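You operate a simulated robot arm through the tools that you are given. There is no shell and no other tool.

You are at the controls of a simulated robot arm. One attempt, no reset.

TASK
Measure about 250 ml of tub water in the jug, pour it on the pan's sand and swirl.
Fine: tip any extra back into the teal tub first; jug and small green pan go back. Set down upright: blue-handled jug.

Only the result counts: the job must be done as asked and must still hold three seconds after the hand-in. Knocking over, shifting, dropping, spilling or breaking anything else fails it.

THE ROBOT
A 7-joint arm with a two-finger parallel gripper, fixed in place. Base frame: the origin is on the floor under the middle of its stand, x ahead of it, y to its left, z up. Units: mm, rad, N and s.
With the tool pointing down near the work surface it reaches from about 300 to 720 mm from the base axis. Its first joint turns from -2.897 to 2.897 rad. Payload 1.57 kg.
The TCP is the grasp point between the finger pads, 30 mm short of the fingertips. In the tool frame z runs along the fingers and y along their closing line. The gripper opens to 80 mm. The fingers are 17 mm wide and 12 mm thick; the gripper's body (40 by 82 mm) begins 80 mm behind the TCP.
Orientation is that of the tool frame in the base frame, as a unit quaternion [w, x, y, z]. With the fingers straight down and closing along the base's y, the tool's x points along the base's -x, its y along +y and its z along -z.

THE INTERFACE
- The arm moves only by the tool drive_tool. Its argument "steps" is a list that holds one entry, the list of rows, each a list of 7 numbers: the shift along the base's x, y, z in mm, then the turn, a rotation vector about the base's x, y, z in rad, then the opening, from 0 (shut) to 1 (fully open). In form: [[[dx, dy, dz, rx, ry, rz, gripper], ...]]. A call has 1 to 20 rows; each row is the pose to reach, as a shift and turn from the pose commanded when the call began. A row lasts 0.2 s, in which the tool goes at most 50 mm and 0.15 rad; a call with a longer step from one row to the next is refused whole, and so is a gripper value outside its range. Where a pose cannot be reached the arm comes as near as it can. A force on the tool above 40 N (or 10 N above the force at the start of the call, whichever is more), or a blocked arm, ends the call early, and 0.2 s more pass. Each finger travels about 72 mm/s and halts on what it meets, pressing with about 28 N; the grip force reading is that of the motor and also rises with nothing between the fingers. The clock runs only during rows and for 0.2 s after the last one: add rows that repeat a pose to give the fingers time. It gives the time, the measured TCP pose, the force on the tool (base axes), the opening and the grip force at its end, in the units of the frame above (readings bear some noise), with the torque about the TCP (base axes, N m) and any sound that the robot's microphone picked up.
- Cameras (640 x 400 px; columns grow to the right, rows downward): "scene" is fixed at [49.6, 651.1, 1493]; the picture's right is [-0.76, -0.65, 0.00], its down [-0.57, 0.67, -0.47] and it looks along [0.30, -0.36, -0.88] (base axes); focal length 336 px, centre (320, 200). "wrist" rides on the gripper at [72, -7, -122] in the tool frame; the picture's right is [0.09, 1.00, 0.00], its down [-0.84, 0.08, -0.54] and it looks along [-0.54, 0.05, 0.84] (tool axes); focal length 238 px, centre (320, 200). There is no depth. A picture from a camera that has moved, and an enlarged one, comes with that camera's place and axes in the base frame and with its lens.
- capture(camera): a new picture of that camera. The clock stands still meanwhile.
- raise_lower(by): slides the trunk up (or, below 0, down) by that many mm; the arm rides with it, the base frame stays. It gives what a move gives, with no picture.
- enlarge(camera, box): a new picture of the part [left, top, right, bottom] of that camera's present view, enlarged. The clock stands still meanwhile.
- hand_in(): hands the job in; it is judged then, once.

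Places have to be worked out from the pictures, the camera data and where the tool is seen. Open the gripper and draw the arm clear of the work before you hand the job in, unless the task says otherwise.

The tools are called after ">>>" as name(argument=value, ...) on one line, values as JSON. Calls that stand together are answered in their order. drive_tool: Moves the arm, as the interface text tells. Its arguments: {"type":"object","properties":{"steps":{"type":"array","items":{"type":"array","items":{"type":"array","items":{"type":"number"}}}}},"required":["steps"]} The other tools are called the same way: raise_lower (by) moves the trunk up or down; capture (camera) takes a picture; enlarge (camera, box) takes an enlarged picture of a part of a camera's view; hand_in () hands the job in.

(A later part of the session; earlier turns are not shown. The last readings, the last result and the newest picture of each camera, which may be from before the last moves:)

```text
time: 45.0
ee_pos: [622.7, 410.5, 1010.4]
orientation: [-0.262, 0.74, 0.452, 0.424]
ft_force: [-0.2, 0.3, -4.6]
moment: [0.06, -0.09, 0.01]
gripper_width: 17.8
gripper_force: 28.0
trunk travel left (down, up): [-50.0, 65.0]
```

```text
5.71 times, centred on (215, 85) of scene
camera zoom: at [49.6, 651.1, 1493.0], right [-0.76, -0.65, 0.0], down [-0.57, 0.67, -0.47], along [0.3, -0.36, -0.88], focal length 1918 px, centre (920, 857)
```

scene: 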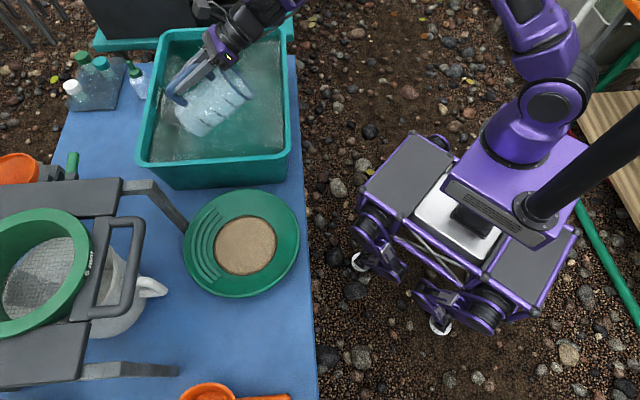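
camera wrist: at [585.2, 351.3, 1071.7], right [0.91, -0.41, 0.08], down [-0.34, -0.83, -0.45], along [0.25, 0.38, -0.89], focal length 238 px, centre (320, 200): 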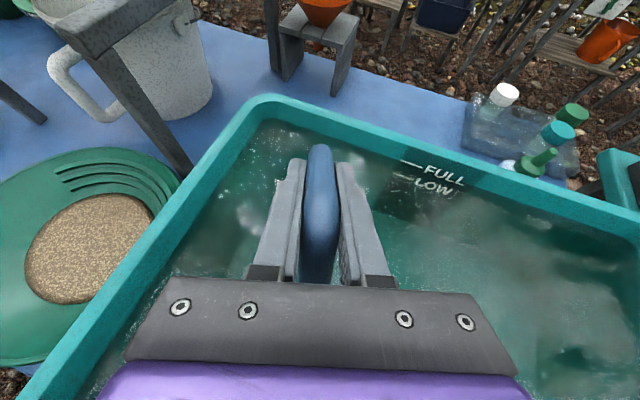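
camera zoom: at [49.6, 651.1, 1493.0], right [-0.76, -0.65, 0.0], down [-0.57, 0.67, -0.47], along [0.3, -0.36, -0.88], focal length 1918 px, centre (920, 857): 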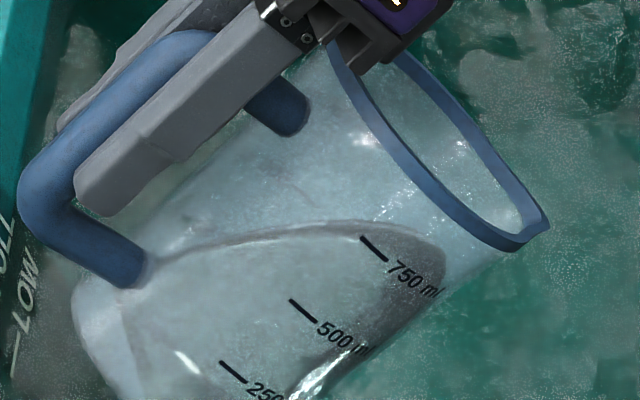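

Water is in the jug (about 3.5 N more than empty, i.e. somewhat over 300 ml). I bring the jug slowly upright over the tub, moving back within tool-down reach, to read the level against the marks and weigh it.

>>> drive_tool(steps=[[[-3, -1, 2, -0.05, 0.026, 0, 0], [-8, -4, 4, -0.13, 0.0677, 0, 0], [-13, -6, 6, -0.22, 0.1145, 0, 0], [-18, -8, 8, -0.31, 0.1614, 0, 0], [-23, -10, 10, -0.4, 0.2082, 0, 0], [-28, -13, 12, -0.49, 0.2551, 0, 0], [-33, -15, 14, -0.58, 0.3019, 0, 0], [-39, -18, 16, -0.67, 0.3488, 0, 0], [-44, -20, 18, -0.76, 0.3956, 0, 0], [-49, -22, 19, -0.84, 0.4373, 0, 0], [-54, -24, 20, -0.9225, 0.4802, 0, 0], [-54, -24, 20, -0.9225, 0.4802, 0, 0], [-54, -24, 20, -0.9225, 0.4802, 0, 0], [-54, -24, 20, -0.9225, 0.4802, 0, 0], [-54, -24, 20, -0.9225, 0.4802, 0, 0]]])

>>> capture(camera="scene")

>>> enlarge(camera="scene", box=[180, 0, 300, 110])

```text
time: 48.2
ee_pos: [567.8, 386.9, 1032.5]
orientation: [-0.005, 0.855, 0.519, -0.002]
ft_force: [0.6, 0.0, -4.3]
moment: [0.22, -0.09, -0.02]
gripper_width: 17.6
gripper_force: 27.9
trunk travel left (down, up): [-50.0, 65.0]
```

```text
taken
```

scene: 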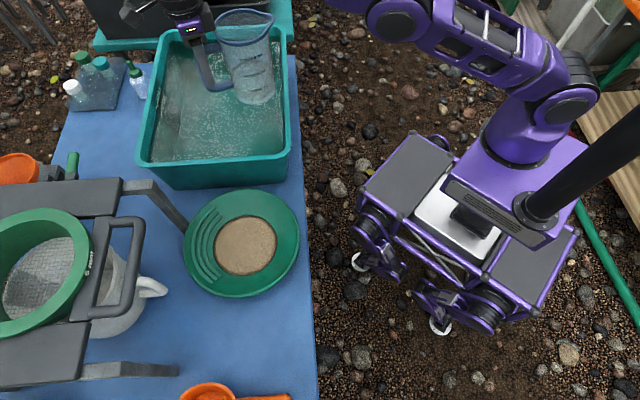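

```text
3.64 times, centred on (240, 55) of scene
camera zoom: at [49.6, 651.1, 1493.0], right [-0.76, -0.65, 0.0], down [-0.57, 0.67, -0.47], along [0.3, -0.36, -0.88], focal length 1220 px, centre (611, 727)
```

zoom: 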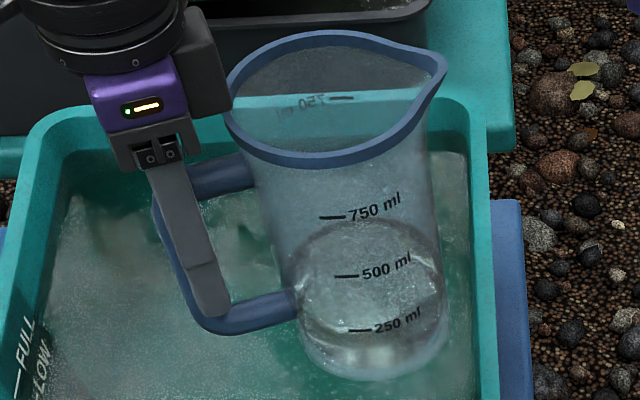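

The jug is upright with the water surface visible between the 250 and 500 ml marks. I enlarge the marks to read the level.

>>> enlarge(camera="scene", box=[225, 50, 275, 106])

>>> capture(camera="wrist")

>>> drive_tool(steps=[[[0, 0, 0, 0, 0, 0, 0], [0, 0, 0, 0, 0, 0, 0], [0, 0, 0, 0, 0, 0, 0]]])

>>> drive_tool(steps=[[[0, 0, 0, 0, 0, 0, 0], [0, 0, 0, 0, 0, 0, 0], [0, 0, 0, 0, 0, 0, 0]]])

>>> drive_tool(steps=[[[0, 0, 0, 0, 0, 0, 0], [0, 0, 0, 0, 0, 0, 0], [0, 0, 0, 0, 0, 0, 0]]])

>>> drive_tool(steps=[[[0, 0, 0, 0, 0, 0, 0], [0, 0, 0, 0, 0, 0, 0], [0, 0, 0, 0, 0, 0, 0]]])

```text
7.14 times, centred on (250, 78) of scene
camera zoom: at [49.6, 651.1, 1493.0], right [-0.76, -0.65, 0.0], down [-0.57, 0.67, -0.47], along [0.3, -0.36, -0.88], focal length 2397 px, centre (820, 1071)
```

zoom: 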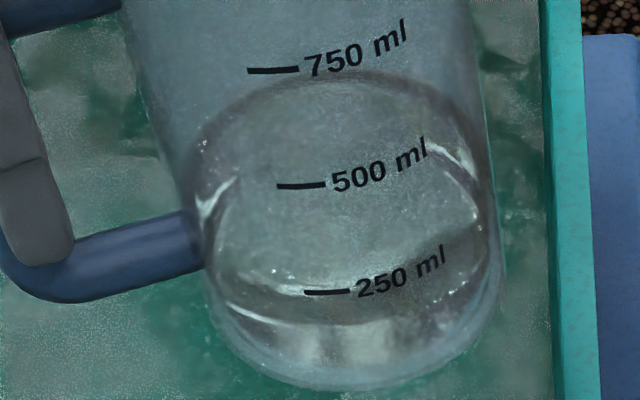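

```text
taken
camera wrist: at [597.5, 452.5, 1154.0], right [0.93, -0.38, -0.01], down [-0.31, -0.78, 0.54], along [-0.21, -0.5, -0.84], focal length 238 px, centre (320, 200)
```

wrist: 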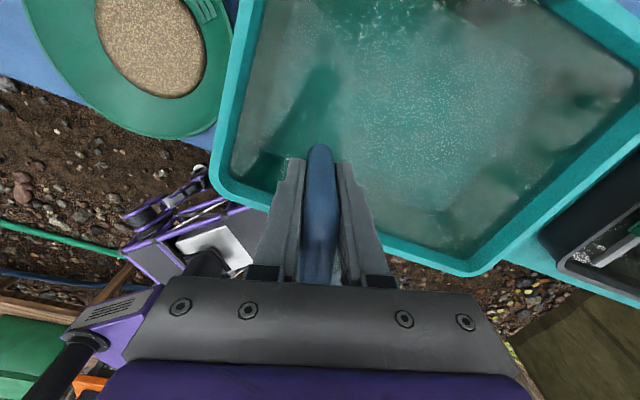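

```text
time: 49.0
ee_pos: [568.8, 385.7, 1031.8]
orientation: [-0.005, 0.855, 0.519, -0.002]
ft_force: [0.5, 0.7, -4.0]
moment: [0.22, -0.12, 0.04]
gripper_width: 17.6
gripper_force: 27.7
trunk travel left (down, up): [-50.0, 65.0]
```

```text
time: 49.8
ee_pos: [568.1, 386.0, 1031.6]
orientation: [-0.004, 0.855, 0.519, -0.002]
ft_force: [0.7, -1.0, -3.9]
moment: [0.2, -0.14, 0.01]
gripper_width: 18.0
gripper_force: 27.9
trunk travel left (down, up): [-50.0, 65.0]
```

```text
time: 50.6
ee_pos: [568.4, 386.0, 1032.4]
orientation: [-0.005, 0.855, 0.519, -0.002]
ft_force: [0.4, 0.1, -3.7]
moment: [0.2, -0.12, -0.03]
gripper_width: 17.8
gripper_force: 28.1
trunk travel left (down, up): [-50.0, 65.0]
```

```text
time: 51.4
ee_pos: [568.0, 386.2, 1032.3]
orientation: [-0.005, 0.855, 0.519, -0.002]
ft_force: [0.0, -1.3, -4.6]
moment: [0.23, -0.12, -0.03]
gripper_width: 18.0
gripper_force: 28.1
trunk travel left (down, up): [-50.0, 65.0]
```

Weight gives roughly 300 ml while the marks suggest somewhat above 250 ml, so I zoom in tighter on the 250 mark to settle it.

>>> enlarge(camera="scene", box=[234, 76, 266, 106])

>>> enlarge(camera="scene", box=[228, 54, 268, 84])

```text
13.33 times, centred on (250, 91) of scene
camera zoom: at [49.6, 651.1, 1493.0], right [-0.76, -0.65, 0.0], down [-0.57, 0.67, -0.47], along [0.3, -0.36, -0.88], focal length 4475 px, centre (1253, 1653)
```

zoom: 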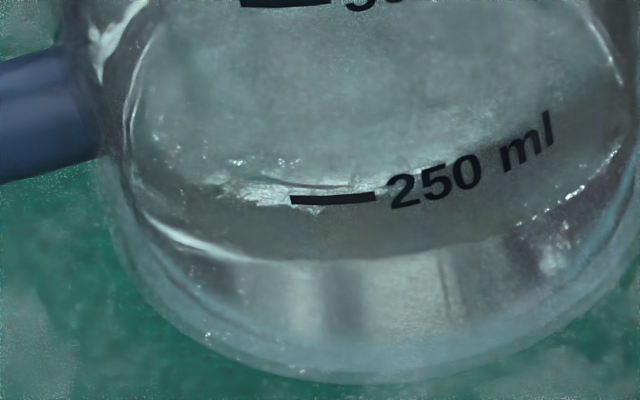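

```text
13.33 times, centred on (248, 69) of scene
camera zoom: at [49.6, 651.1, 1493.0], right [-0.76, -0.65, 0.0], down [-0.57, 0.67, -0.47], along [0.3, -0.36, -0.88], focal length 4475 px, centre (1280, 1947)
```

zoom: 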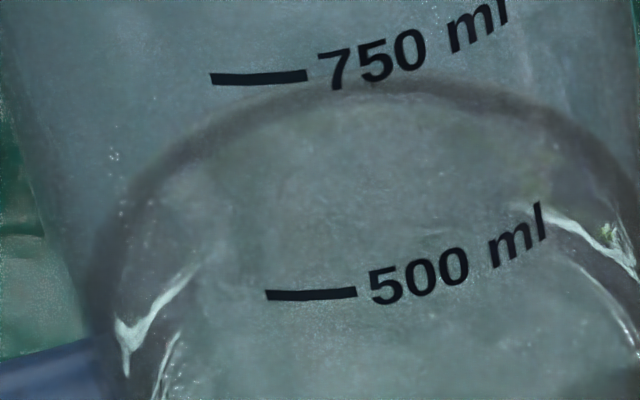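

Carefully projecting the far water edge and the tick positions gives about 290 ml, agreeing with the weight, so roughly 40 ml must go back. I move inward over the tub, tilt to about 62° (slightly more than the 60° it drained at), and hold.

>>> drive_tool(steps=[[[5, 2, -2, 0.08, -0.0416, 0, 0], [10, 5, -4, 0.17, -0.0885, 0, 0], [15, 7, -7, 0.26, -0.1353, 0, 0], [20, 9, -9, 0.35, -0.1822, 0, 0], [25, 11, -12, 0.44, -0.229, 0, 0], [30, 13, -14, 0.53, -0.2759, 0, 0], [35, 16, -17, 0.62, -0.3227, 0, 0], [40, 18, -20, 0.71, -0.3696, 0, 0], [46, 20, -23, 0.8, -0.4164, 0, 0], [51, 22, -25, 0.87, -0.4529, 0, 0], [54, 24, -27, 0.9225, -0.4802, 0, 0], [54, 24, -27, 0.9225, -0.4802, 0, 0], [54, 24, -27, 0.94, -0.4893, 0, 0], [54, 24, -27, 0.953, -0.496, 0, 0], [54, 24, -27, 0.953, -0.496, 0, 0], [54, 24, -27, 0.953, -0.496, 0, 0], [54, 24, -27, 0.953, -0.496, 0, 0], [54, 24, -27, 0.953, -0.496, 0, 0]]])

>>> enlarge(camera="scene", box=[170, 50, 260, 120])

```text
time: 55.2
ee_pos: [620.7, 411.4, 1004.8]
orientation: [-0.27, 0.732, 0.448, 0.436]
ft_force: [-0.4, -0.3, -3.9]
moment: [0.03, 0.03, -0.01]
gripper_width: 17.8
gripper_force: 28.4
trunk travel left (down, up): [-50.0, 65.0]
```

```text
5.71 times, centred on (215, 85) of scene
camera zoom: at [49.6, 651.1, 1493.0], right [-0.76, -0.65, 0.0], down [-0.57, 0.67, -0.47], along [0.3, -0.36, -0.88], focal length 1918 px, centre (920, 857)
```

zoom: 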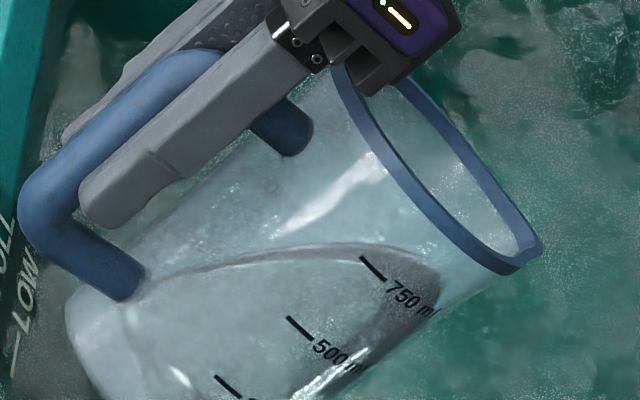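

The tilt reached 61.7°; the water front now sits a little further down the wall, so some has run back into the tub. I bring it upright again and re-measure level and weight.

>>> drive_tool(steps=[[[-3, -1, 1, -0.05, 0.026, 0, 0], [-8, -4, 4, -0.13, 0.0677, 0, 0], [-13, -6, 6, -0.22, 0.1145, 0, 0], [-18, -8, 9, -0.31, 0.1614, 0, 0], [-23, -10, 12, -0.4, 0.2082, 0, 0], [-28, -13, 15, -0.49, 0.2551, 0, 0], [-33, -15, 18, -0.58, 0.3019, 0, 0], [-39, -18, 20, -0.67, 0.3488, 0, 0], [-44, -20, 22, -0.76, 0.3956, 0, 0], [-49, -22, 24, -0.84, 0.4373, 0, 0], [-54, -24, 27, -0.92, 0.479, 0, 0], [-54, -24, 27, -0.953, 0.496, 0, 0], [-54, -24, 27, -0.953, 0.496, 0, 0], [-54, -24, 27, -0.953, 0.496, 0, 0], [-54, -24, 27, -0.953, 0.496, 0, 0], [-54, -24, 27, -0.953, 0.496, 0, 0]]])

>>> enlarge(camera="scene", box=[234, 76, 266, 106])

>>> enlarge(camera="scene", box=[228, 54, 268, 84])

>>> drive_tool(steps=[[[0, 0, 0, 0, 0, 0, 0], [0, 0, 0, 0, 0, 0, 0], [0, 0, 0, 0, 0, 0, 0]]])

>>> drive_tool(steps=[[[0, 0, 0, 0, 0, 0, 0], [0, 0, 0, 0, 0, 0, 0], [0, 0, 0, 0, 0, 0, 0]]])

>>> drive_tool(steps=[[[0, 0, 0, 0, 0, 0, 0], [0, 0, 0, 0, 0, 0, 0], [0, 0, 0, 0, 0, 0, 0]]])

>>> drive_tool(steps=[[[0, 0, 0, 0, 0, 0, 0], [0, 0, 0, 0, 0, 0, 0], [0, 0, 0, 0, 0, 0, 0]]])

```text
time: 58.6
ee_pos: [567.0, 385.5, 1030.9]
orientation: [-0.005, 0.854, 0.52, -0.003]
ft_force: [-0.4, 0.2, -3.8]
moment: [0.2, -0.13, 0.02]
gripper_width: 17.9
gripper_force: 27.8
trunk travel left (down, up): [-50.0, 65.0]
```

```text
13.33 times, centred on (250, 91) of scene
camera zoom: at [49.6, 651.1, 1493.0], right [-0.76, -0.65, 0.0], down [-0.57, 0.67, -0.47], along [0.3, -0.36, -0.88], focal length 4475 px, centre (1253, 1653)
```

zoom: 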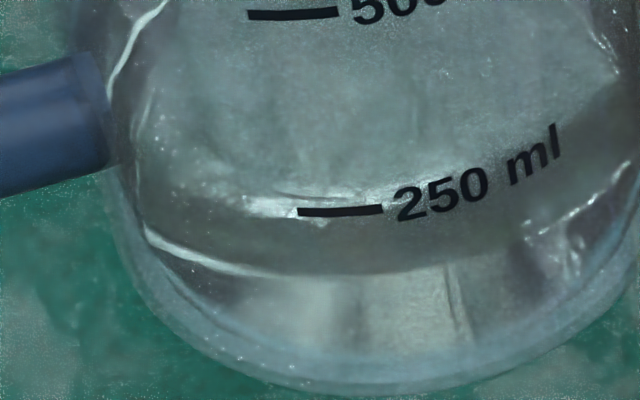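

```text
13.33 times, centred on (248, 69) of scene
camera zoom: at [49.6, 651.1, 1493.0], right [-0.76, -0.65, 0.0], down [-0.57, 0.67, -0.47], along [0.3, -0.36, -0.88], focal length 4475 px, centre (1280, 1947)
```

zoom: 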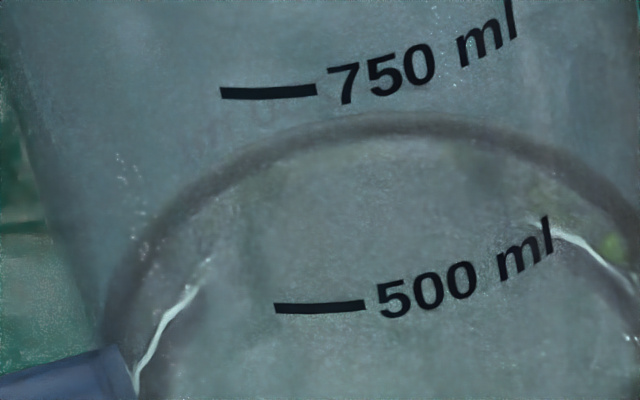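

```text
time: 59.4
ee_pos: [566.3, 386.0, 1031.5]
orientation: [-0.005, 0.854, 0.52, -0.001]
ft_force: [-0.6, 0.2, -2.7]
moment: [0.18, -0.11, -0.02]
gripper_width: 17.9
gripper_force: 28.2
trunk travel left (down, up): [-50.0, 65.0]
```

```text
time: 60.2
ee_pos: [566.6, 386.1, 1031.6]
orientation: [-0.005, 0.854, 0.52, -0.002]
ft_force: [-0.6, 0.3, -3.6]
moment: [0.2, -0.11, -0.01]
gripper_width: 18.1
gripper_force: 27.9
trunk travel left (down, up): [-50.0, 65.0]
```

```text
time: 61.0
ee_pos: [566.7, 387.1, 1031.0]
orientation: [-0.005, 0.855, 0.519, -0.002]
ft_force: [0.4, 1.0, -3.7]
moment: [0.22, -0.12, -0.01]
gripper_width: 17.6
gripper_force: 27.6
trunk travel left (down, up): [-50.0, 65.0]
```

```text
time: 61.8
ee_pos: [566.8, 386.9, 1032.3]
orientation: [-0.005, 0.854, 0.519, -0.002]
ft_force: [0.1, -0.2, -3.6]
moment: [0.22, -0.09, 0.01]
gripper_width: 18.2
gripper_force: 27.9
trunk travel left (down, up): [-50.0, 65.0]
```

Relative to the marks the surface fell by about 5 mm (≈ 34 ml); level now sits at the 250 ml tick and the weight averages about 2.4 N of water, so I judge ≈ 250 ml. I carry the jug upright and level to beside the pan, turning the spout toward azimuth -60°.

>>> drive_tool(steps=[[[-5, 4, 1, 0, 0, 0.02, 0], [-15, 12, 3, 0, 0, 0.06, 0], [-30, 25, 5, 0, 0, 0.12, 0], [-48, 40, 8, 0, 0, 0.19, 0], [-67, 56, 8, 0, 0, 0.265, 0], [-86, 71, 8, 0, 0, 0.34, 0], [-105, 87, 8, 0, 0, 0.415, 0], [-124, 103, 8, 0, 0, 0.49, 0], [-143, 119, 8, 0, 0, 0.565, 0], [-162, 135, 8, 0, 0, 0.64, 0], [-181, 150, 8, 0, 0, 0.715, 0], [-200, 166, 8, 0, 0, 0.79, 0], [-217, 181, 8, 0, 0, 0.86, 0], [-232, 193, 8, 0, 0, 0.92, 0], [-244, 203, 8, 0, 0, 0.965, 0], [-252, 210, 8, 0, 0, 0.992, 0], [-256, 213, 8, 0, 0, 1.0036, 0], [-256, 213, 8, 0, 0, 1.0036, 0]]])

>>> capture(camera="scene")

>>> capture(camera="wrist")

```text
time: 65.6
ee_pos: [311.1, 600.8, 1038.6]
orientation: [-0.003, 0.5, 0.866, -0.004]
ft_force: [-1.0, 0.8, -3.8]
moment: [0.18, 0.11, 0.01]
gripper_width: 17.9
gripper_force: 27.9
trunk travel left (down, up): [-50.0, 65.0]
```

```text
taken
```

scene: 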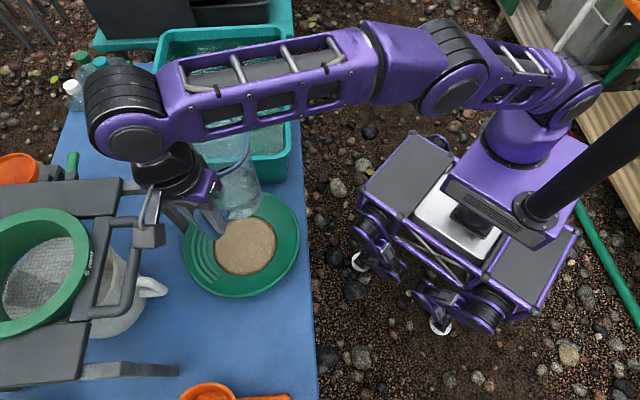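

```text
taken
camera wrist: at [271.6, 659.9, 1161.4], right [0.82, 0.58, -0.01], down [0.49, -0.68, 0.54], along [0.3, -0.44, -0.84], focal length 238 px, centre (320, 200)
```

wrist: 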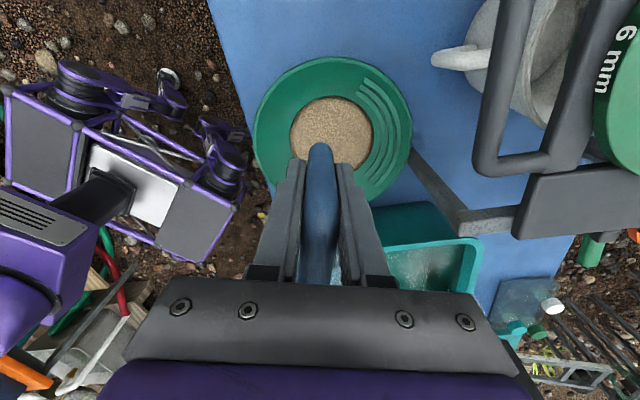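

The jug is upright at the pan; the sand centre re-triangulates to about (369, 555). I tilt to 50° (below the spill angle of about 61°) while moving so that the lip will come over the sand, then check.

>>> drive_tool(steps=[[[-2, 6, -5, 0.05, 0.0289, 0, 0], [-4, 17, -13, 0.1417, 0.0818, 0, 0], [-7, 28, -22, 0.2362, 0.1364, 0, 0], [-10, 40, -31, 0.3306, 0.1909, 0, 0], [-13, 52, -40, 0.4251, 0.2455, 0, 0], [-16, 64, -49, 0.5196, 0.3, 0, 0], [-19, 76, -58, 0.614, 0.3545, 0, 0], [-22, 86, -66, 0.6991, 0.4036, 0, 0], [-23.5, 93, -72, 0.7558, 0.4364, 0, 0], [-23.5, 93, -72, 0.7558, 0.4364, 0, 0]]])

>>> capture(camera="scene")

>>> capture(camera="wrist")

```text
time: 67.8
ee_pos: [289.0, 693.7, 967.0]
orientation: [-0.369, 0.451, 0.786, 0.209]
ft_force: [-0.4, -0.6, -2.9]
moment: [0.05, 0.06, -0.01]
gripper_width: 17.7
gripper_force: 28.4
trunk travel left (down, up): [-50.0, 65.0]
```

```text
taken
```

scene: 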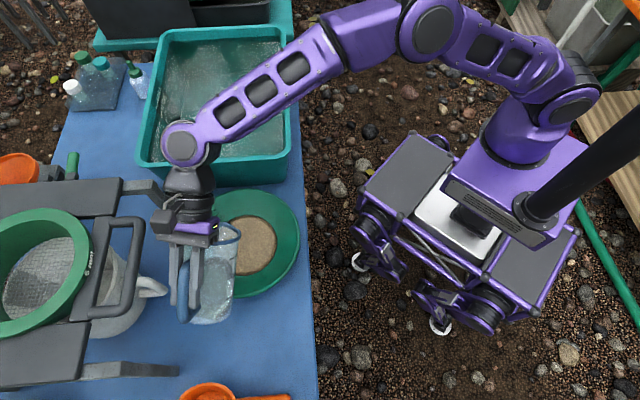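

```text
taken
camera wrist: at [308.9, 649.0, 1099.3], right [0.83, 0.56, 0.06], down [0.55, -0.78, -0.3], along [-0.11, 0.28, -0.95], focal length 238 px, centre (320, 200)
```

wrist: 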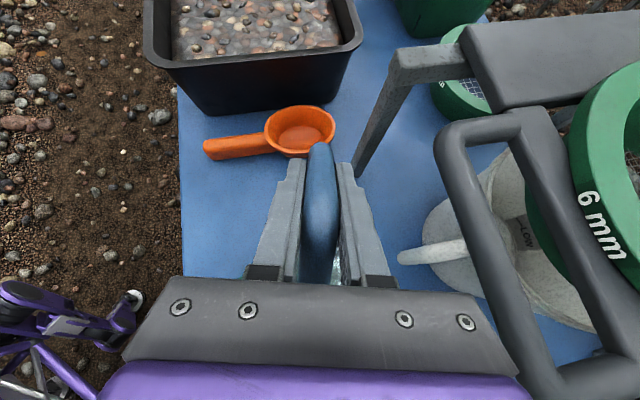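

The arm is exactly where commanded, the stand's sieve handle is about 40 mm clear of the hand, and the lip is above the sand. I ease the tilt on to 63° so the flow begins gently, then look at where the stream lands.

>>> drive_tool(steps=[[[1.8, -3.2, 1.2, 0.0378, 0.0218, 0, 0], [3.6, -6.3, 2.5, 0.0756, 0.0436, 0, 0], [5.7, -9.9, 2.5, 0.1134, 0.0654, 0, 0], [7.8, -13.5, 2.5, 0.1512, 0.0873, 0, 0], [8.7, -15.1, 2.1, 0.1663, 0.096, 0, 0], [9.6, -16.7, 1.7, 0.1814, 0.1047, 0, 0], [10.6, -18.3, 1.3, 0.1965, 0.1134, 0, 0]]])

>>> enlarge(camera="scene", box=[160, 180, 320, 320])

```text
time: 69.4
ee_pos: [298.9, 674.8, 969.3]
orientation: [-0.456, 0.424, 0.739, 0.259]
ft_force: [0.2, -0.3, -2.2]
moment: [0.06, 0.01, 0.02]
gripper_width: 17.7
gripper_force: 27.9
trunk travel left (down, up): [-50.0, 65.0]
```

```text
2.86 times, centred on (240, 250) of scene
camera zoom: at [49.6, 651.1, 1493.0], right [-0.76, -0.65, 0.0], down [-0.57, 0.67, -0.47], along [0.3, -0.36, -0.88], focal length 959 px, centre (549, 57)
```

zoom: 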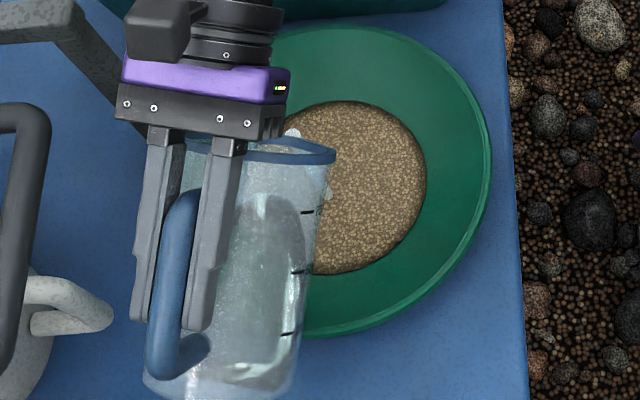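

The stream leaves the spout and lands near the middle of the sand. I keep tilting gradually to 105° with the lip held in place, then hold so the jug drains.

>>> drive_tool(steps=[[[0.9, -1.5, -0.5, 0.0151, 0.0087, 0, 0], [1.8, -3.1, -0.9, 0.0302, 0.0175, 0, 0], [3, -5.3, 0, 0.0491, 0.0284, 0, 0], [4.3, -7.5, 1, 0.068, 0.0393, 0, 0], [5.6, -9.7, 1.8, 0.0869, 0.0502, 0, 0], [6.9, -11.9, 2.6, 0.1058, 0.0611, 0, 0], [8.3, -14.3, 3.5, 0.1247, 0.072, 0, 0], [9.7, -16.8, 4.3, 0.1436, 0.0829, 0, 0], [12.5, -21.6, 6.1, 0.1814, 0.1047, 0, 0], [15.4, -26.7, 8.1, 0.2192, 0.1265, 0, 0], [18.4, -31.9, 10.1, 0.2569, 0.1484, 0, 0], [21.5, -37.3, 13.5, 0.2947, 0.1702, 0, 0], [24.7, -42.8, 17.8, 0.3325, 0.192, 0, 0], [31.3, -54.2, 24.1, 0.4081, 0.2356, 0, 0], [38.2, -66.1, 29.1, 0.4837, 0.2793, 0, 0], [45.2, -78.2, 33.1, 0.5593, 0.3229, 0, 0], [52.4, -90.7, 35.7, 0.6348, 0.3665, 0, 0], [52.4, -90.7, 35.7, 0.6348, 0.3665, 0, 0], [52.4, -90.7, 35.7, 0.6348, 0.3665, 0, 0]]])

>>> enlarge(camera="scene", box=[160, 180, 320, 320])

>>> capture(camera="wrist")

```text
time: 73.4
ee_pos: [351.1, 581.3, 1003.1]
orientation: [0.689, -0.3, -0.529, -0.394]
ft_force: [0.8, -0.1, -0.8]
moment: [-0.05, -0.02, 0.0]
gripper_width: 17.4
gripper_force: 27.8
trunk travel left (down, up): [-50.0, 65.0]
```

```text
2.86 times, centred on (240, 250) of scene
camera zoom: at [49.6, 651.1, 1493.0], right [-0.76, -0.65, 0.0], down [-0.57, 0.67, -0.47], along [0.3, -0.36, -0.88], focal length 959 px, centre (549, 57)
```

zoom: 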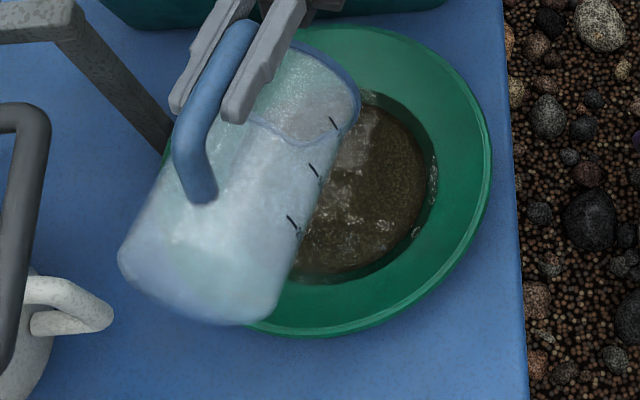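

```text
taken
camera wrist: at [415.6, 460.4, 1041.3], right [0.87, 0.49, 0.09], down [0.22, -0.22, -0.95], along [-0.44, 0.85, -0.3], focal length 238 px, centre (320, 200)
```

wrist: 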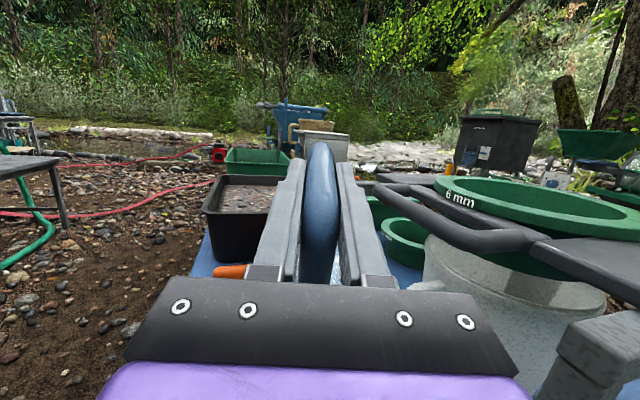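

The sand is now wet with water standing on it, and the load reading shows the jug practically empty. I tilt a few degrees more and hold over the pan so the last drops run out.

>>> drive_tool(steps=[[[3.6, -6.2, 0.7, 0.0378, 0.0218, 0, 0], [7.2, -12.5, 1.4, 0.0756, 0.0436, 0, 0], [7.2, -12.5, 1.4, 0.0756, 0.0436, 0, 0], [7.2, -12.5, 1.4, 0.0756, 0.0436, 0, 0], [7.2, -12.5, 1.4, 0.0756, 0.0436, 0, 0], [7.2, -12.5, 1.4, 0.0756, 0.0436, 0, 0], [7.2, -12.5, 1.4, 0.0756, 0.0436, 0, 0], [7.2, -12.5, 1.4, 0.0756, 0.0436, 0, 0]]])

>>> enlarge(camera="scene", box=[160, 180, 320, 320])

```text
time: 75.2
ee_pos: [359.5, 570.0, 1004.3]
orientation: [0.712, -0.281, -0.498, -0.407]
ft_force: [0.2, -0.2, -1.5]
moment: [-0.06, -0.04, -0.01]
gripper_width: 17.6
gripper_force: 27.9
trunk travel left (down, up): [-50.0, 65.0]
```

```text
2.86 times, centred on (240, 250) of scene
camera zoom: at [49.6, 651.1, 1493.0], right [-0.76, -0.65, 0.0], down [-0.57, 0.67, -0.47], along [0.3, -0.36, -0.88], focal length 959 px, centre (549, 57)
```

zoom: 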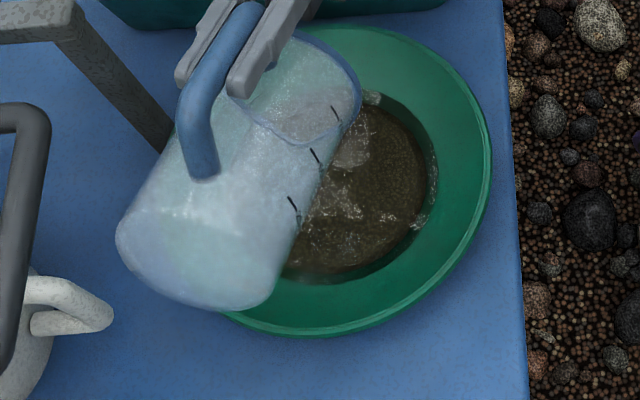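

The water stands in the pan and none is outside it. I bring the jug back upright along the same path, keeping the lip over the pan.

>>> drive_tool(steps=[[[-10.8, 18.7, -2, -0.1134, -0.0654, 0, 0], [-21.4, 37.1, -8, -0.2267, -0.1309, 0, 0], [-31.6, 54.7, -15, -0.3401, -0.1963, 0, 0], [-41.2, 71.3, -27, -0.4534, -0.2618, 0, 0], [-49.9, 86.5, -33, -0.5668, -0.3272, 0, 0], [-57.8, 100.1, -38, -0.6802, -0.3927, 0, 0], [-64.5, 111.7, -37, -0.7935, -0.4581, 0, 0], [-70.2, 121.6, -39, -0.9069, -0.5236, 0, 0], [-66.8, 107.7, -30, -1.0203, -0.589, 0, 0], [-63.8, 93.7, -20, -1.1336, -0.6545, 0, 0], [-59.8, 79.7, -9, -1.247, -0.7199, 0, 0], [-56.8, 65.7, 2, -1.3603, -0.7854, 0, 0], [-53.8, 51.7, 14, -1.4737, -0.8508, 0, 0], [-50.8, 38.7, 25, -1.5871, -0.9163, 0, 0], [-47.8, 29.7, 33, -1.6626, -0.9599, 0, 0], [-47.8, 29.7, 33, -1.6626, -0.9599, 0, 0]]])

>>> capture(camera="scene")

>>> enlarge(camera="scene", box=[170, 120, 330, 300])

```text
time: 78.6
ee_pos: [308.7, 601.5, 1039.6]
orientation: [-0.003, 0.5, 0.866, -0.004]
ft_force: [0.3, -0.5, -1.5]
moment: [0.06, 0.07, -0.02]
gripper_width: 17.5
gripper_force: 28.1
trunk travel left (down, up): [-50.0, 65.0]
```

```text
taken
```

scene: 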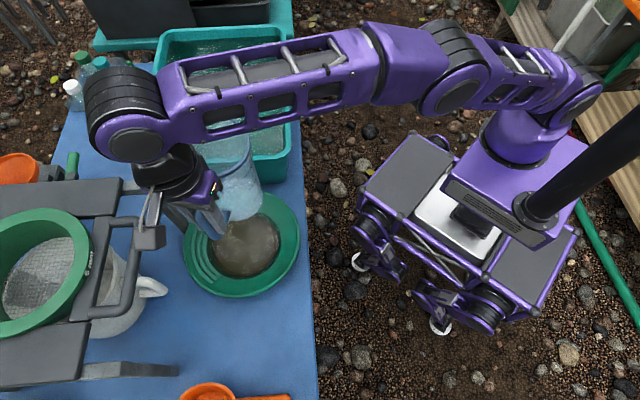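

```text
2.22 times, centred on (250, 210) of scene
camera zoom: at [49.6, 651.1, 1493.0], right [-0.76, -0.65, 0.0], down [-0.57, 0.67, -0.47], along [0.3, -0.36, -0.88], focal length 746 px, centre (476, 178)
```

zoom: 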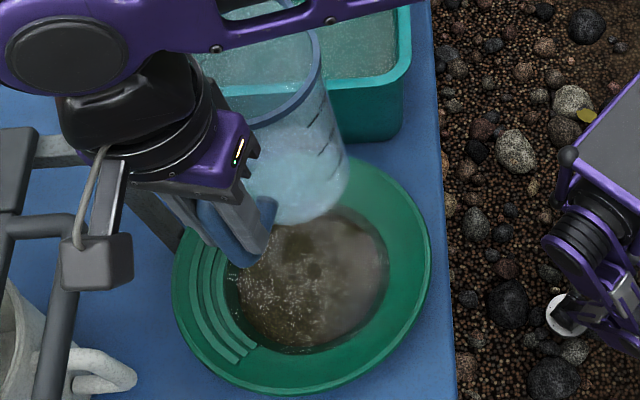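

The jug is upright and empty, the pan holds the water. I carry the jug back toward its original spot, turning the spout to its original azimuth of 39.4°.

>>> drive_tool(steps=[[[-8, 0, 0, 0, 0, 0.06, 0], [-22, -1, 0, 0, 0, 0.17, 0], [-38, -1, 0, 0, 0, 0.3, 0], [-55, -1, 0, 0, 0, 0.43, 0], [-72, -2, 0, 0, 0, 0.56, 0], [-88, -2, 0, 0, 0, 0.69, 0], [-104, -3, 0, 0, 0, 0.82, 0], [-120, -3, 0, 0, 0, 0.95, 0], [-136, -3, 0, 0, 0, 1.08, 0], [-152, -4, 0, 0, 0, 1.21, 0], [-168, -4, 0, 0, 0, 1.34, 0], [-184, -5, 0, 0, 0, 1.47, 0], [-199, -5, 0, 0, 0, 1.58, 0], [-211, -5, 0, 0, 0, 1.67, 0], [-220, -6, 0, 0, 0, 1.735, 0], [-220, -6, 0, 0, 0, 1.735, 0]]])

>>> capture(camera="scene")

```text
time: 82.0
ee_pos: [89.4, 595.4, 1040.1]
orientation: [0.001, -0.338, 0.941, -0.006]
ft_force: [0.3, -0.9, -0.9]
moment: [-0.01, 0.04, 0.01]
gripper_width: 17.5
gripper_force: 28.7
trunk travel left (down, up): [-50.0, 65.0]
```

```text
taken
```

scene: 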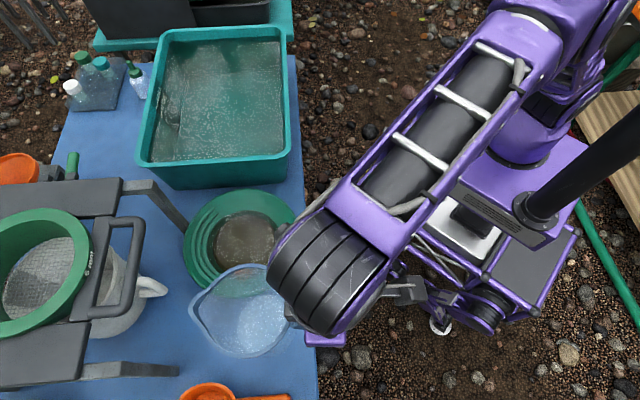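

Position and yaw match the pick-up pose. I lower the jug to about 8 mm above its spot.

>>> drive_tool(steps=[[[0, 0, -12, 0, 0, 0, 0], [0, 0, -35, 0, 0, 0, 0], [0, 0, -60, 0, 0, 0, 0], [0, 0, -85, 0, 0, 0, 0], [0, 0, -110, 0, 0, 0, 0], [0, 0, -135, 0, 0, 0, 0], [0, 0, -160, 0, 0, 0, 0], [0, 0.5, -182, 0, 0, 0, 0], [0, 0.5, -202, 0, 0, 0, 0], [0, 0.5, -216, 0, 0, 0, 0], [0, 0.5, -225, 0, 0, 0, 0], [0, 0.5, -225, 0, 0, 0, 0]]])

>>> enlarge(camera="scene", box=[180, 280, 340, 400])

```text
time: 84.6
ee_pos: [90.3, 595.7, 813.4]
orientation: [0.0, -0.338, 0.941, -0.005]
ft_force: [-1.0, 0.1, -0.6]
moment: [-0.05, 0.07, -0.03]
gripper_width: 17.7
gripper_force: 28.2
trunk travel left (down, up): [-50.0, 65.0]
```

```text
3.33 times, centred on (260, 340) of scene
camera zoom: at [49.6, 651.1, 1493.0], right [-0.76, -0.65, 0.0], down [-0.57, 0.67, -0.47], along [0.3, -0.36, -0.88], focal length 1119 px, centre (520, -267)
```

zoom: 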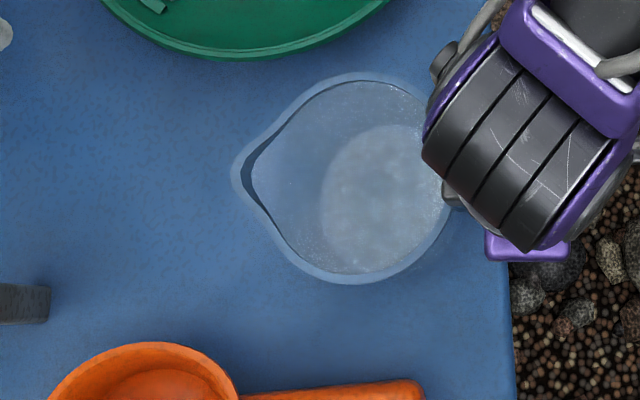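

The jug hovers just above its original spot. I ease it down to contact and read the force.

>>> drive_tool(steps=[[[0, 0, -2, 0, 0, 0, 0], [0, 0, -4, 0, 0, 0, 0], [0, 0, -5, 0, 0, 0, 0], [0, 0, -6, 0, 0, 0, 0], [0, 0, -7, 0, 0, 0, 0], [0, 0, -7, 0, 0, 0, 0]]])

>>> drive_tool(steps=[[[0, 0, -0.5, 0, 0, 0, 0], [0, 0, -1, 0, 0, 0, 0], [0, 0, -1, 0, 0, 0, 0]]])

```text
time: 86.0
ee_pos: [91.5, 594.9, 808.8]
orientation: [0.002, -0.338, 0.941, -0.003]
ft_force: [-3.2, -4.8, 19.3]
moment: [0.77, -0.21, 0.0]
gripper_width: 17.6
gripper_force: 27.8
trunk travel left (down, up): [-50.0, 65.0]
```

```text
time: 86.8
ee_pos: [90.1, 594.8, 807.2]
orientation: [0.0, -0.337, 0.941, -0.005]
ft_force: [-6.6, -4.6, 21.5]
moment: [0.45, -0.02, 0.1]
gripper_width: 17.8
gripper_force: 27.8
trunk travel left (down, up): [-50.0, 65.0]
```

Contact came about 3 mm early, and it is pressing with about 20 N, so I back off until the push is small before releasing.

>>> drive_tool(steps=[[[0, 0, 1, 0, 0, 0, 0], [0, 0, 2, 0, 0, 0, 0], [0, 0, 2, 0, 0, 0, 0]]])

>>> enlarge(camera="scene", box=[180, 280, 340, 400])

>>> capture(camera="wrist")

```text
time: 87.6
ee_pos: [92.0, 594.6, 807.2]
orientation: [0.0, -0.338, 0.941, -0.007]
ft_force: [-1.3, 0.2, 4.5]
moment: [0.26, 0.1, 0.08]
gripper_width: 17.7
gripper_force: 27.4
trunk travel left (down, up): [-50.0, 65.0]
```

```text
3.33 times, centred on (260, 340) of scene
camera zoom: at [49.6, 651.1, 1493.0], right [-0.76, -0.65, 0.0], down [-0.57, 0.67, -0.47], along [0.3, -0.36, -0.88], focal length 1119 px, centre (520, -267)
```

zoom: 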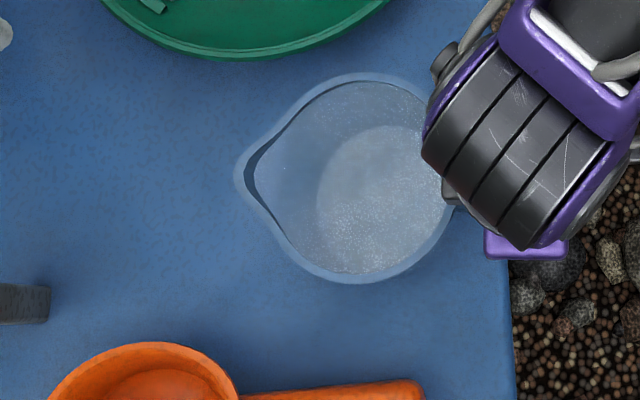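

```text
taken
camera wrist: at [40.5, 545.9, 929.0], right [-0.7, 0.71, -0.01], down [0.59, 0.6, 0.54], along [0.39, 0.37, -0.84], focal length 238 px, centre (320, 200)
```

wrist: 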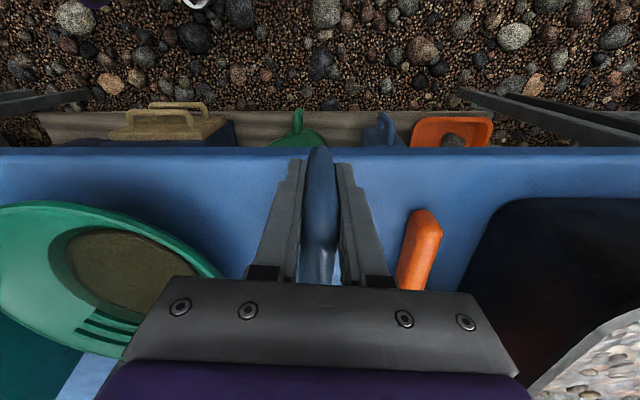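

The jug stands at its original spot (spout within about 1 mm of where it was) with little force left. I relieve the last bit and open the fingers gradually.

>>> drive_tool(steps=[[[0, 0, 0.5, 0, 0, 0, 0], [0, 0, 0.7, 0, 0, 0, 0], [0, 0, 0.7, 0, 0, 0, 0.27], [0, 0, 0.7, 0, 0, 0, 0.4], [0, 0, 0.7, 0, 0, 0, 0.6], [0, 0, 0.7, 0, 0, 0, 0.8], [0, 0, 0.7, 0, 0, 0, 0.9], [0, 0, 0.7, 0, 0, 0, 0.9]]])

>>> capture(camera="wrist")

>>> enlarge(camera="scene", box=[180, 280, 340, 400])

```text
time: 89.4
ee_pos: [91.1, 596.0, 809.1]
orientation: [0.0, -0.337, 0.941, -0.005]
ft_force: [0.3, -0.2, -0.4]
moment: [0.0, -0.01, -0.01]
gripper_width: 72.1
gripper_force: 0.0
trunk travel left (down, up): [-50.0, 65.0]
```

```text
taken
camera wrist: at [39.8, 546.2, 930.4], right [-0.7, 0.71, -0.01], down [0.59, 0.6, 0.54], along [0.39, 0.37, -0.84], focal length 238 px, centre (320, 200)
```

wrist: 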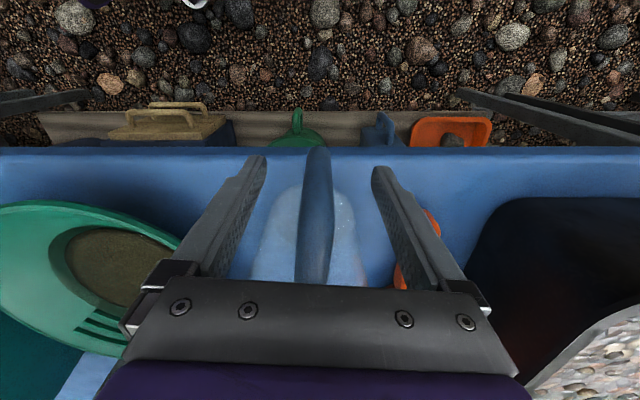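

```text
3.33 times, centred on (260, 340) of scene
camera zoom: at [49.6, 651.1, 1493.0], right [-0.76, -0.65, 0.0], down [-0.57, 0.67, -0.47], along [0.3, -0.36, -0.88], focal length 1119 px, centre (520, -267)
```

zoom: 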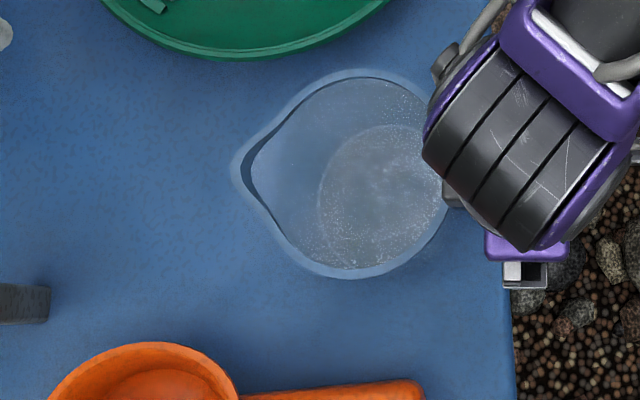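

Released and the jug stands upright within about 2 mm of its start. I withdraw straight up, clear of the handle and rim.

>>> drive_tool(steps=[[[0, 0, 8, 0, 0, 0, 0.9], [0, 0, 20, 0, 0, 0, 0.9], [0, 0, 40, 0, 0, 0, 0.9], [0, 0, 65, 0, 0, 0, 0.9], [0, 0, 90, 0, 0, 0, 0.9], [0, 0, 120, 0, 0, 0, 0.9], [0, 0, 150, 0, 0, 0, 0.9], [0, 0, 180, 0, 0, 0, 0.9], [0, 0, 200, 0, 0, 0, 0.9]]])

>>> capture(camera="wrist")

>>> enlarge(camera="scene", box=[160, 170, 320, 310])

```text
time: 91.4
ee_pos: [89.6, 594.4, 1008.5]
orientation: [0.0, -0.337, 0.941, -0.005]
ft_force: [0.1, -0.3, -0.1]
moment: [-0.01, 0.0, -0.01]
gripper_width: 71.8
gripper_force: 0.2
trunk travel left (down, up): [-50.0, 65.0]
```

```text
taken
camera wrist: at [38.5, 544.9, 1130.8], right [-0.7, 0.71, -0.01], down [0.59, 0.6, 0.54], along [0.39, 0.37, -0.84], focal length 238 px, centre (320, 200)
```

wrist: 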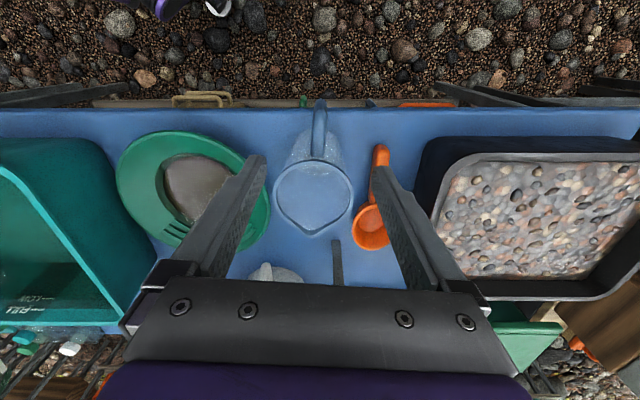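

```text
2.86 times, centred on (240, 240) of scene
camera zoom: at [49.6, 651.1, 1493.0], right [-0.76, -0.65, 0.0], down [-0.57, 0.67, -0.47], along [0.3, -0.36, -0.88], focal length 959 px, centre (549, 86)
```

zoom: 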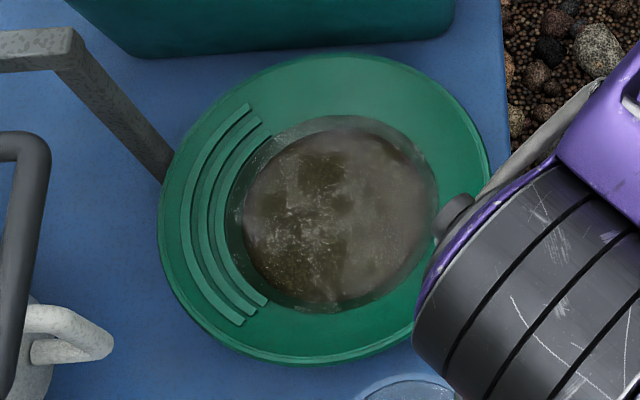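

The jug is back and clear, and the pan shows a ring of water round the sand. Before gripping the pan for the swirl I need its rim height and wall slope, so I move to the robot side of the pan for a low-angle look.

>>> drive_tool(steps=[[[12, -17, 0, 0, 0, 0.03, 0.9], [32, -44, 0, 0, 0, 0.06, 0.9], [52, -72, 0, 0, 0, 0.1, 0.9], [72, -100, -5, 0, 0, 0.13, 0.9], [92, -128, -15, 0, 0, 0.17, 0.9], [112, -156, -30, 0, 0, 0.2, 0.9], [132, -184, -50, 0, 0, 0.24, 0.9], [150, -208, -75, 0, 0, 0.27, 0.9], [161, -223, -100, 0, 0, 0.29, 0.9]]])

>>> drive_tool(steps=[[[0, 0, -15, 0.098, -0.066, 0, 0.9], [0, 0, -30, 0.195, -0.132, 0, 0.9], [0, 0, -45, 0.293, -0.198, 0, 0.9], [0, 0, -68, 0.391, -0.264, 0, 0.9]]])

>>> capture(camera="wrist")

>>> capture(camera="scene")

```text
time: 93.4
ee_pos: [248.2, 372.0, 907.8]
orientation: [0.002, -0.471, 0.882, -0.005]
ft_force: [-0.2, 0.7, 0.0]
moment: [-0.02, -0.01, 0.01]
gripper_width: 72.3
gripper_force: 0.1
trunk travel left (down, up): [-50.0, 65.0]
```

```text
time: 94.4
ee_pos: [254.6, 364.2, 834.2]
orientation: [0.202, -0.454, 0.862, 0.097]
ft_force: [1.0, -0.1, 0.1]
moment: [0.08, 0.0, 0.01]
gripper_width: 71.9
gripper_force: 0.0
trunk travel left (down, up): [-50.0, 65.0]
```

```text
taken
camera wrist: at [192.4, 264.9, 911.5], right [-0.86, 0.5, -0.06], down [0.22, 0.47, 0.85], along [0.45, 0.73, -0.52], focal length 238 px, centre (320, 200)
```

wrist: 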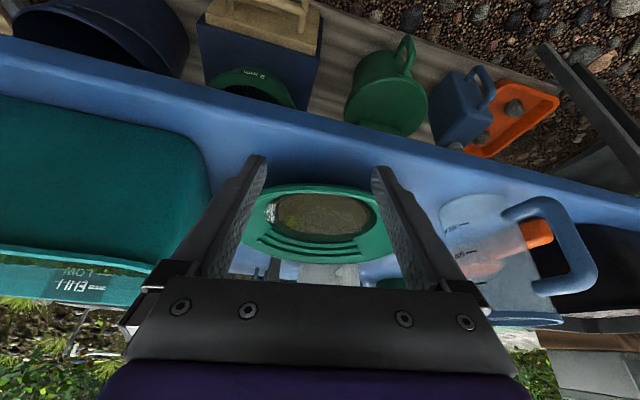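

```text
taken
```

scene: 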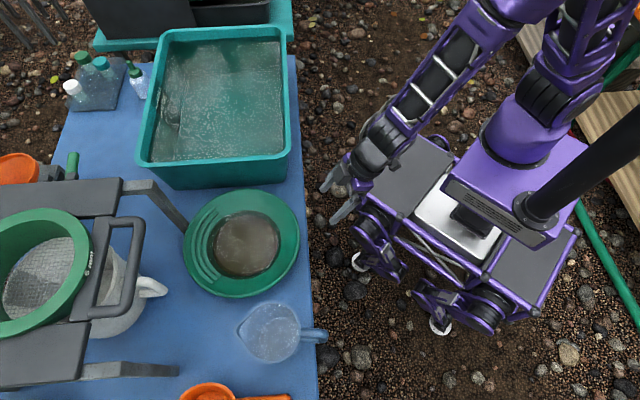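

The low view shows the pan between the fingers. I enlarge it to measure the rim and wall.

>>> enlarge(camera="wrist", box=[220, 150, 410, 280])

>>> enlarge(camera="scene", box=[170, 180, 310, 305])

```text
3.08 times, centred on (315, 215) of wrist
camera zoom: at [192.4, 264.9, 911.5], right [-0.86, 0.5, -0.06], down [0.22, 0.47, 0.85], along [0.45, 0.73, -0.52], focal length 733 px, centre (335, 154)
```

zoom: 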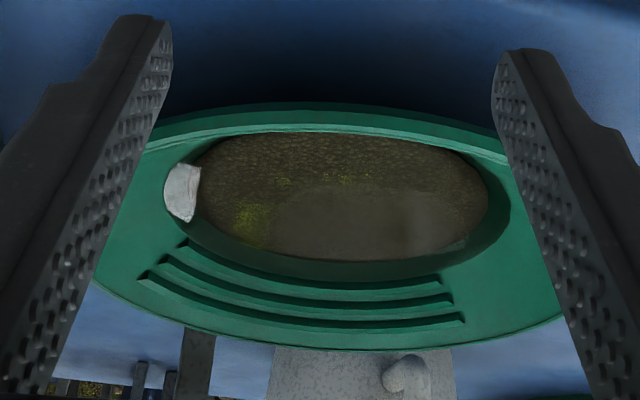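

```text
3.20 times, centred on (240, 242) of scene
camera zoom: at [49.6, 651.1, 1493.0], right [-0.76, -0.65, 0.0], down [-0.57, 0.67, -0.47], along [0.3, -0.36, -0.88], focal length 1074 px, centre (576, 64)
```

zoom: 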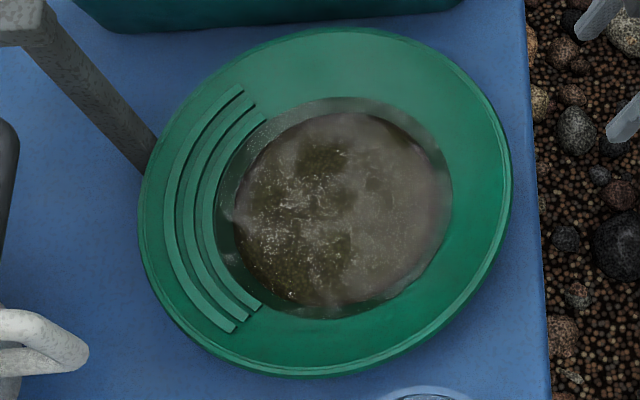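

The pan rim triangulates to z ≈ 770 with radius ≈ 133 mm about (366, 555), walls rising at about 51°. I plan to pinch the near rim with the fingers lying along that slope, so I first straighten the tool, rise, and yaw it a quarter turn.

>>> drive_tool(steps=[[[0, 0, 15, -0.098, 0.066, 0, 0.9], [0, 0, 30, -0.195, 0.132, 0, 0.9], [0, 0, 45, -0.293, 0.198, 0, 0.9], [0, 0, 68, -0.391, 0.264, 0, 0.9], [0, 0, 68, -0.391, 0.264, 0, 0.9]]])

>>> drive_tool(steps=[[[0, 1, 0, 0, 0, -0.08, 0.8], [1, 2, 0, 0, 0, -0.21, 0.7], [2, 3, 0, 0, 0, -0.35, 0.6], [3, 5, 0, 0, 0, -0.49, 0.5], [4, 6, 0, 0, 0, -0.63, 0.42], [5, 8, 0, 0, 0, -0.77, 0.4], [6, 9, 0, 0, 0, -0.91, 0.4], [7, 11, 0, 0, 0, -1.05, 0.4], [8, 12, 0, 0, 0, -1.19, 0.4], [9, 14, 0, 0, 0, -1.33, 0.4], [10, 15, 0, 0, 0, -1.46, 0.4], [10, 16, 0, 0, 0, -1.56, 0.4], [10, 16, 0, 0, 0, -1.56, 0.4]]])

```text
time: 95.6
ee_pos: [251.9, 372.2, 910.0]
orientation: [0.002, -0.471, 0.882, -0.005]
ft_force: [0.3, 0.1, 0.5]
moment: [0.0, 0.02, -0.03]
gripper_width: 72.2
gripper_force: 0.1
trunk travel left (down, up): [-50.0, 65.0]
```

```text
time: 98.4
ee_pos: [260.8, 388.1, 905.5]
orientation: [-0.004, 0.288, 0.958, -0.007]
ft_force: [0.8, -0.5, -0.4]
moment: [0.01, 0.03, -0.03]
gripper_width: 32.1
gripper_force: 0.0
trunk travel left (down, up): [-50.0, 65.0]
```

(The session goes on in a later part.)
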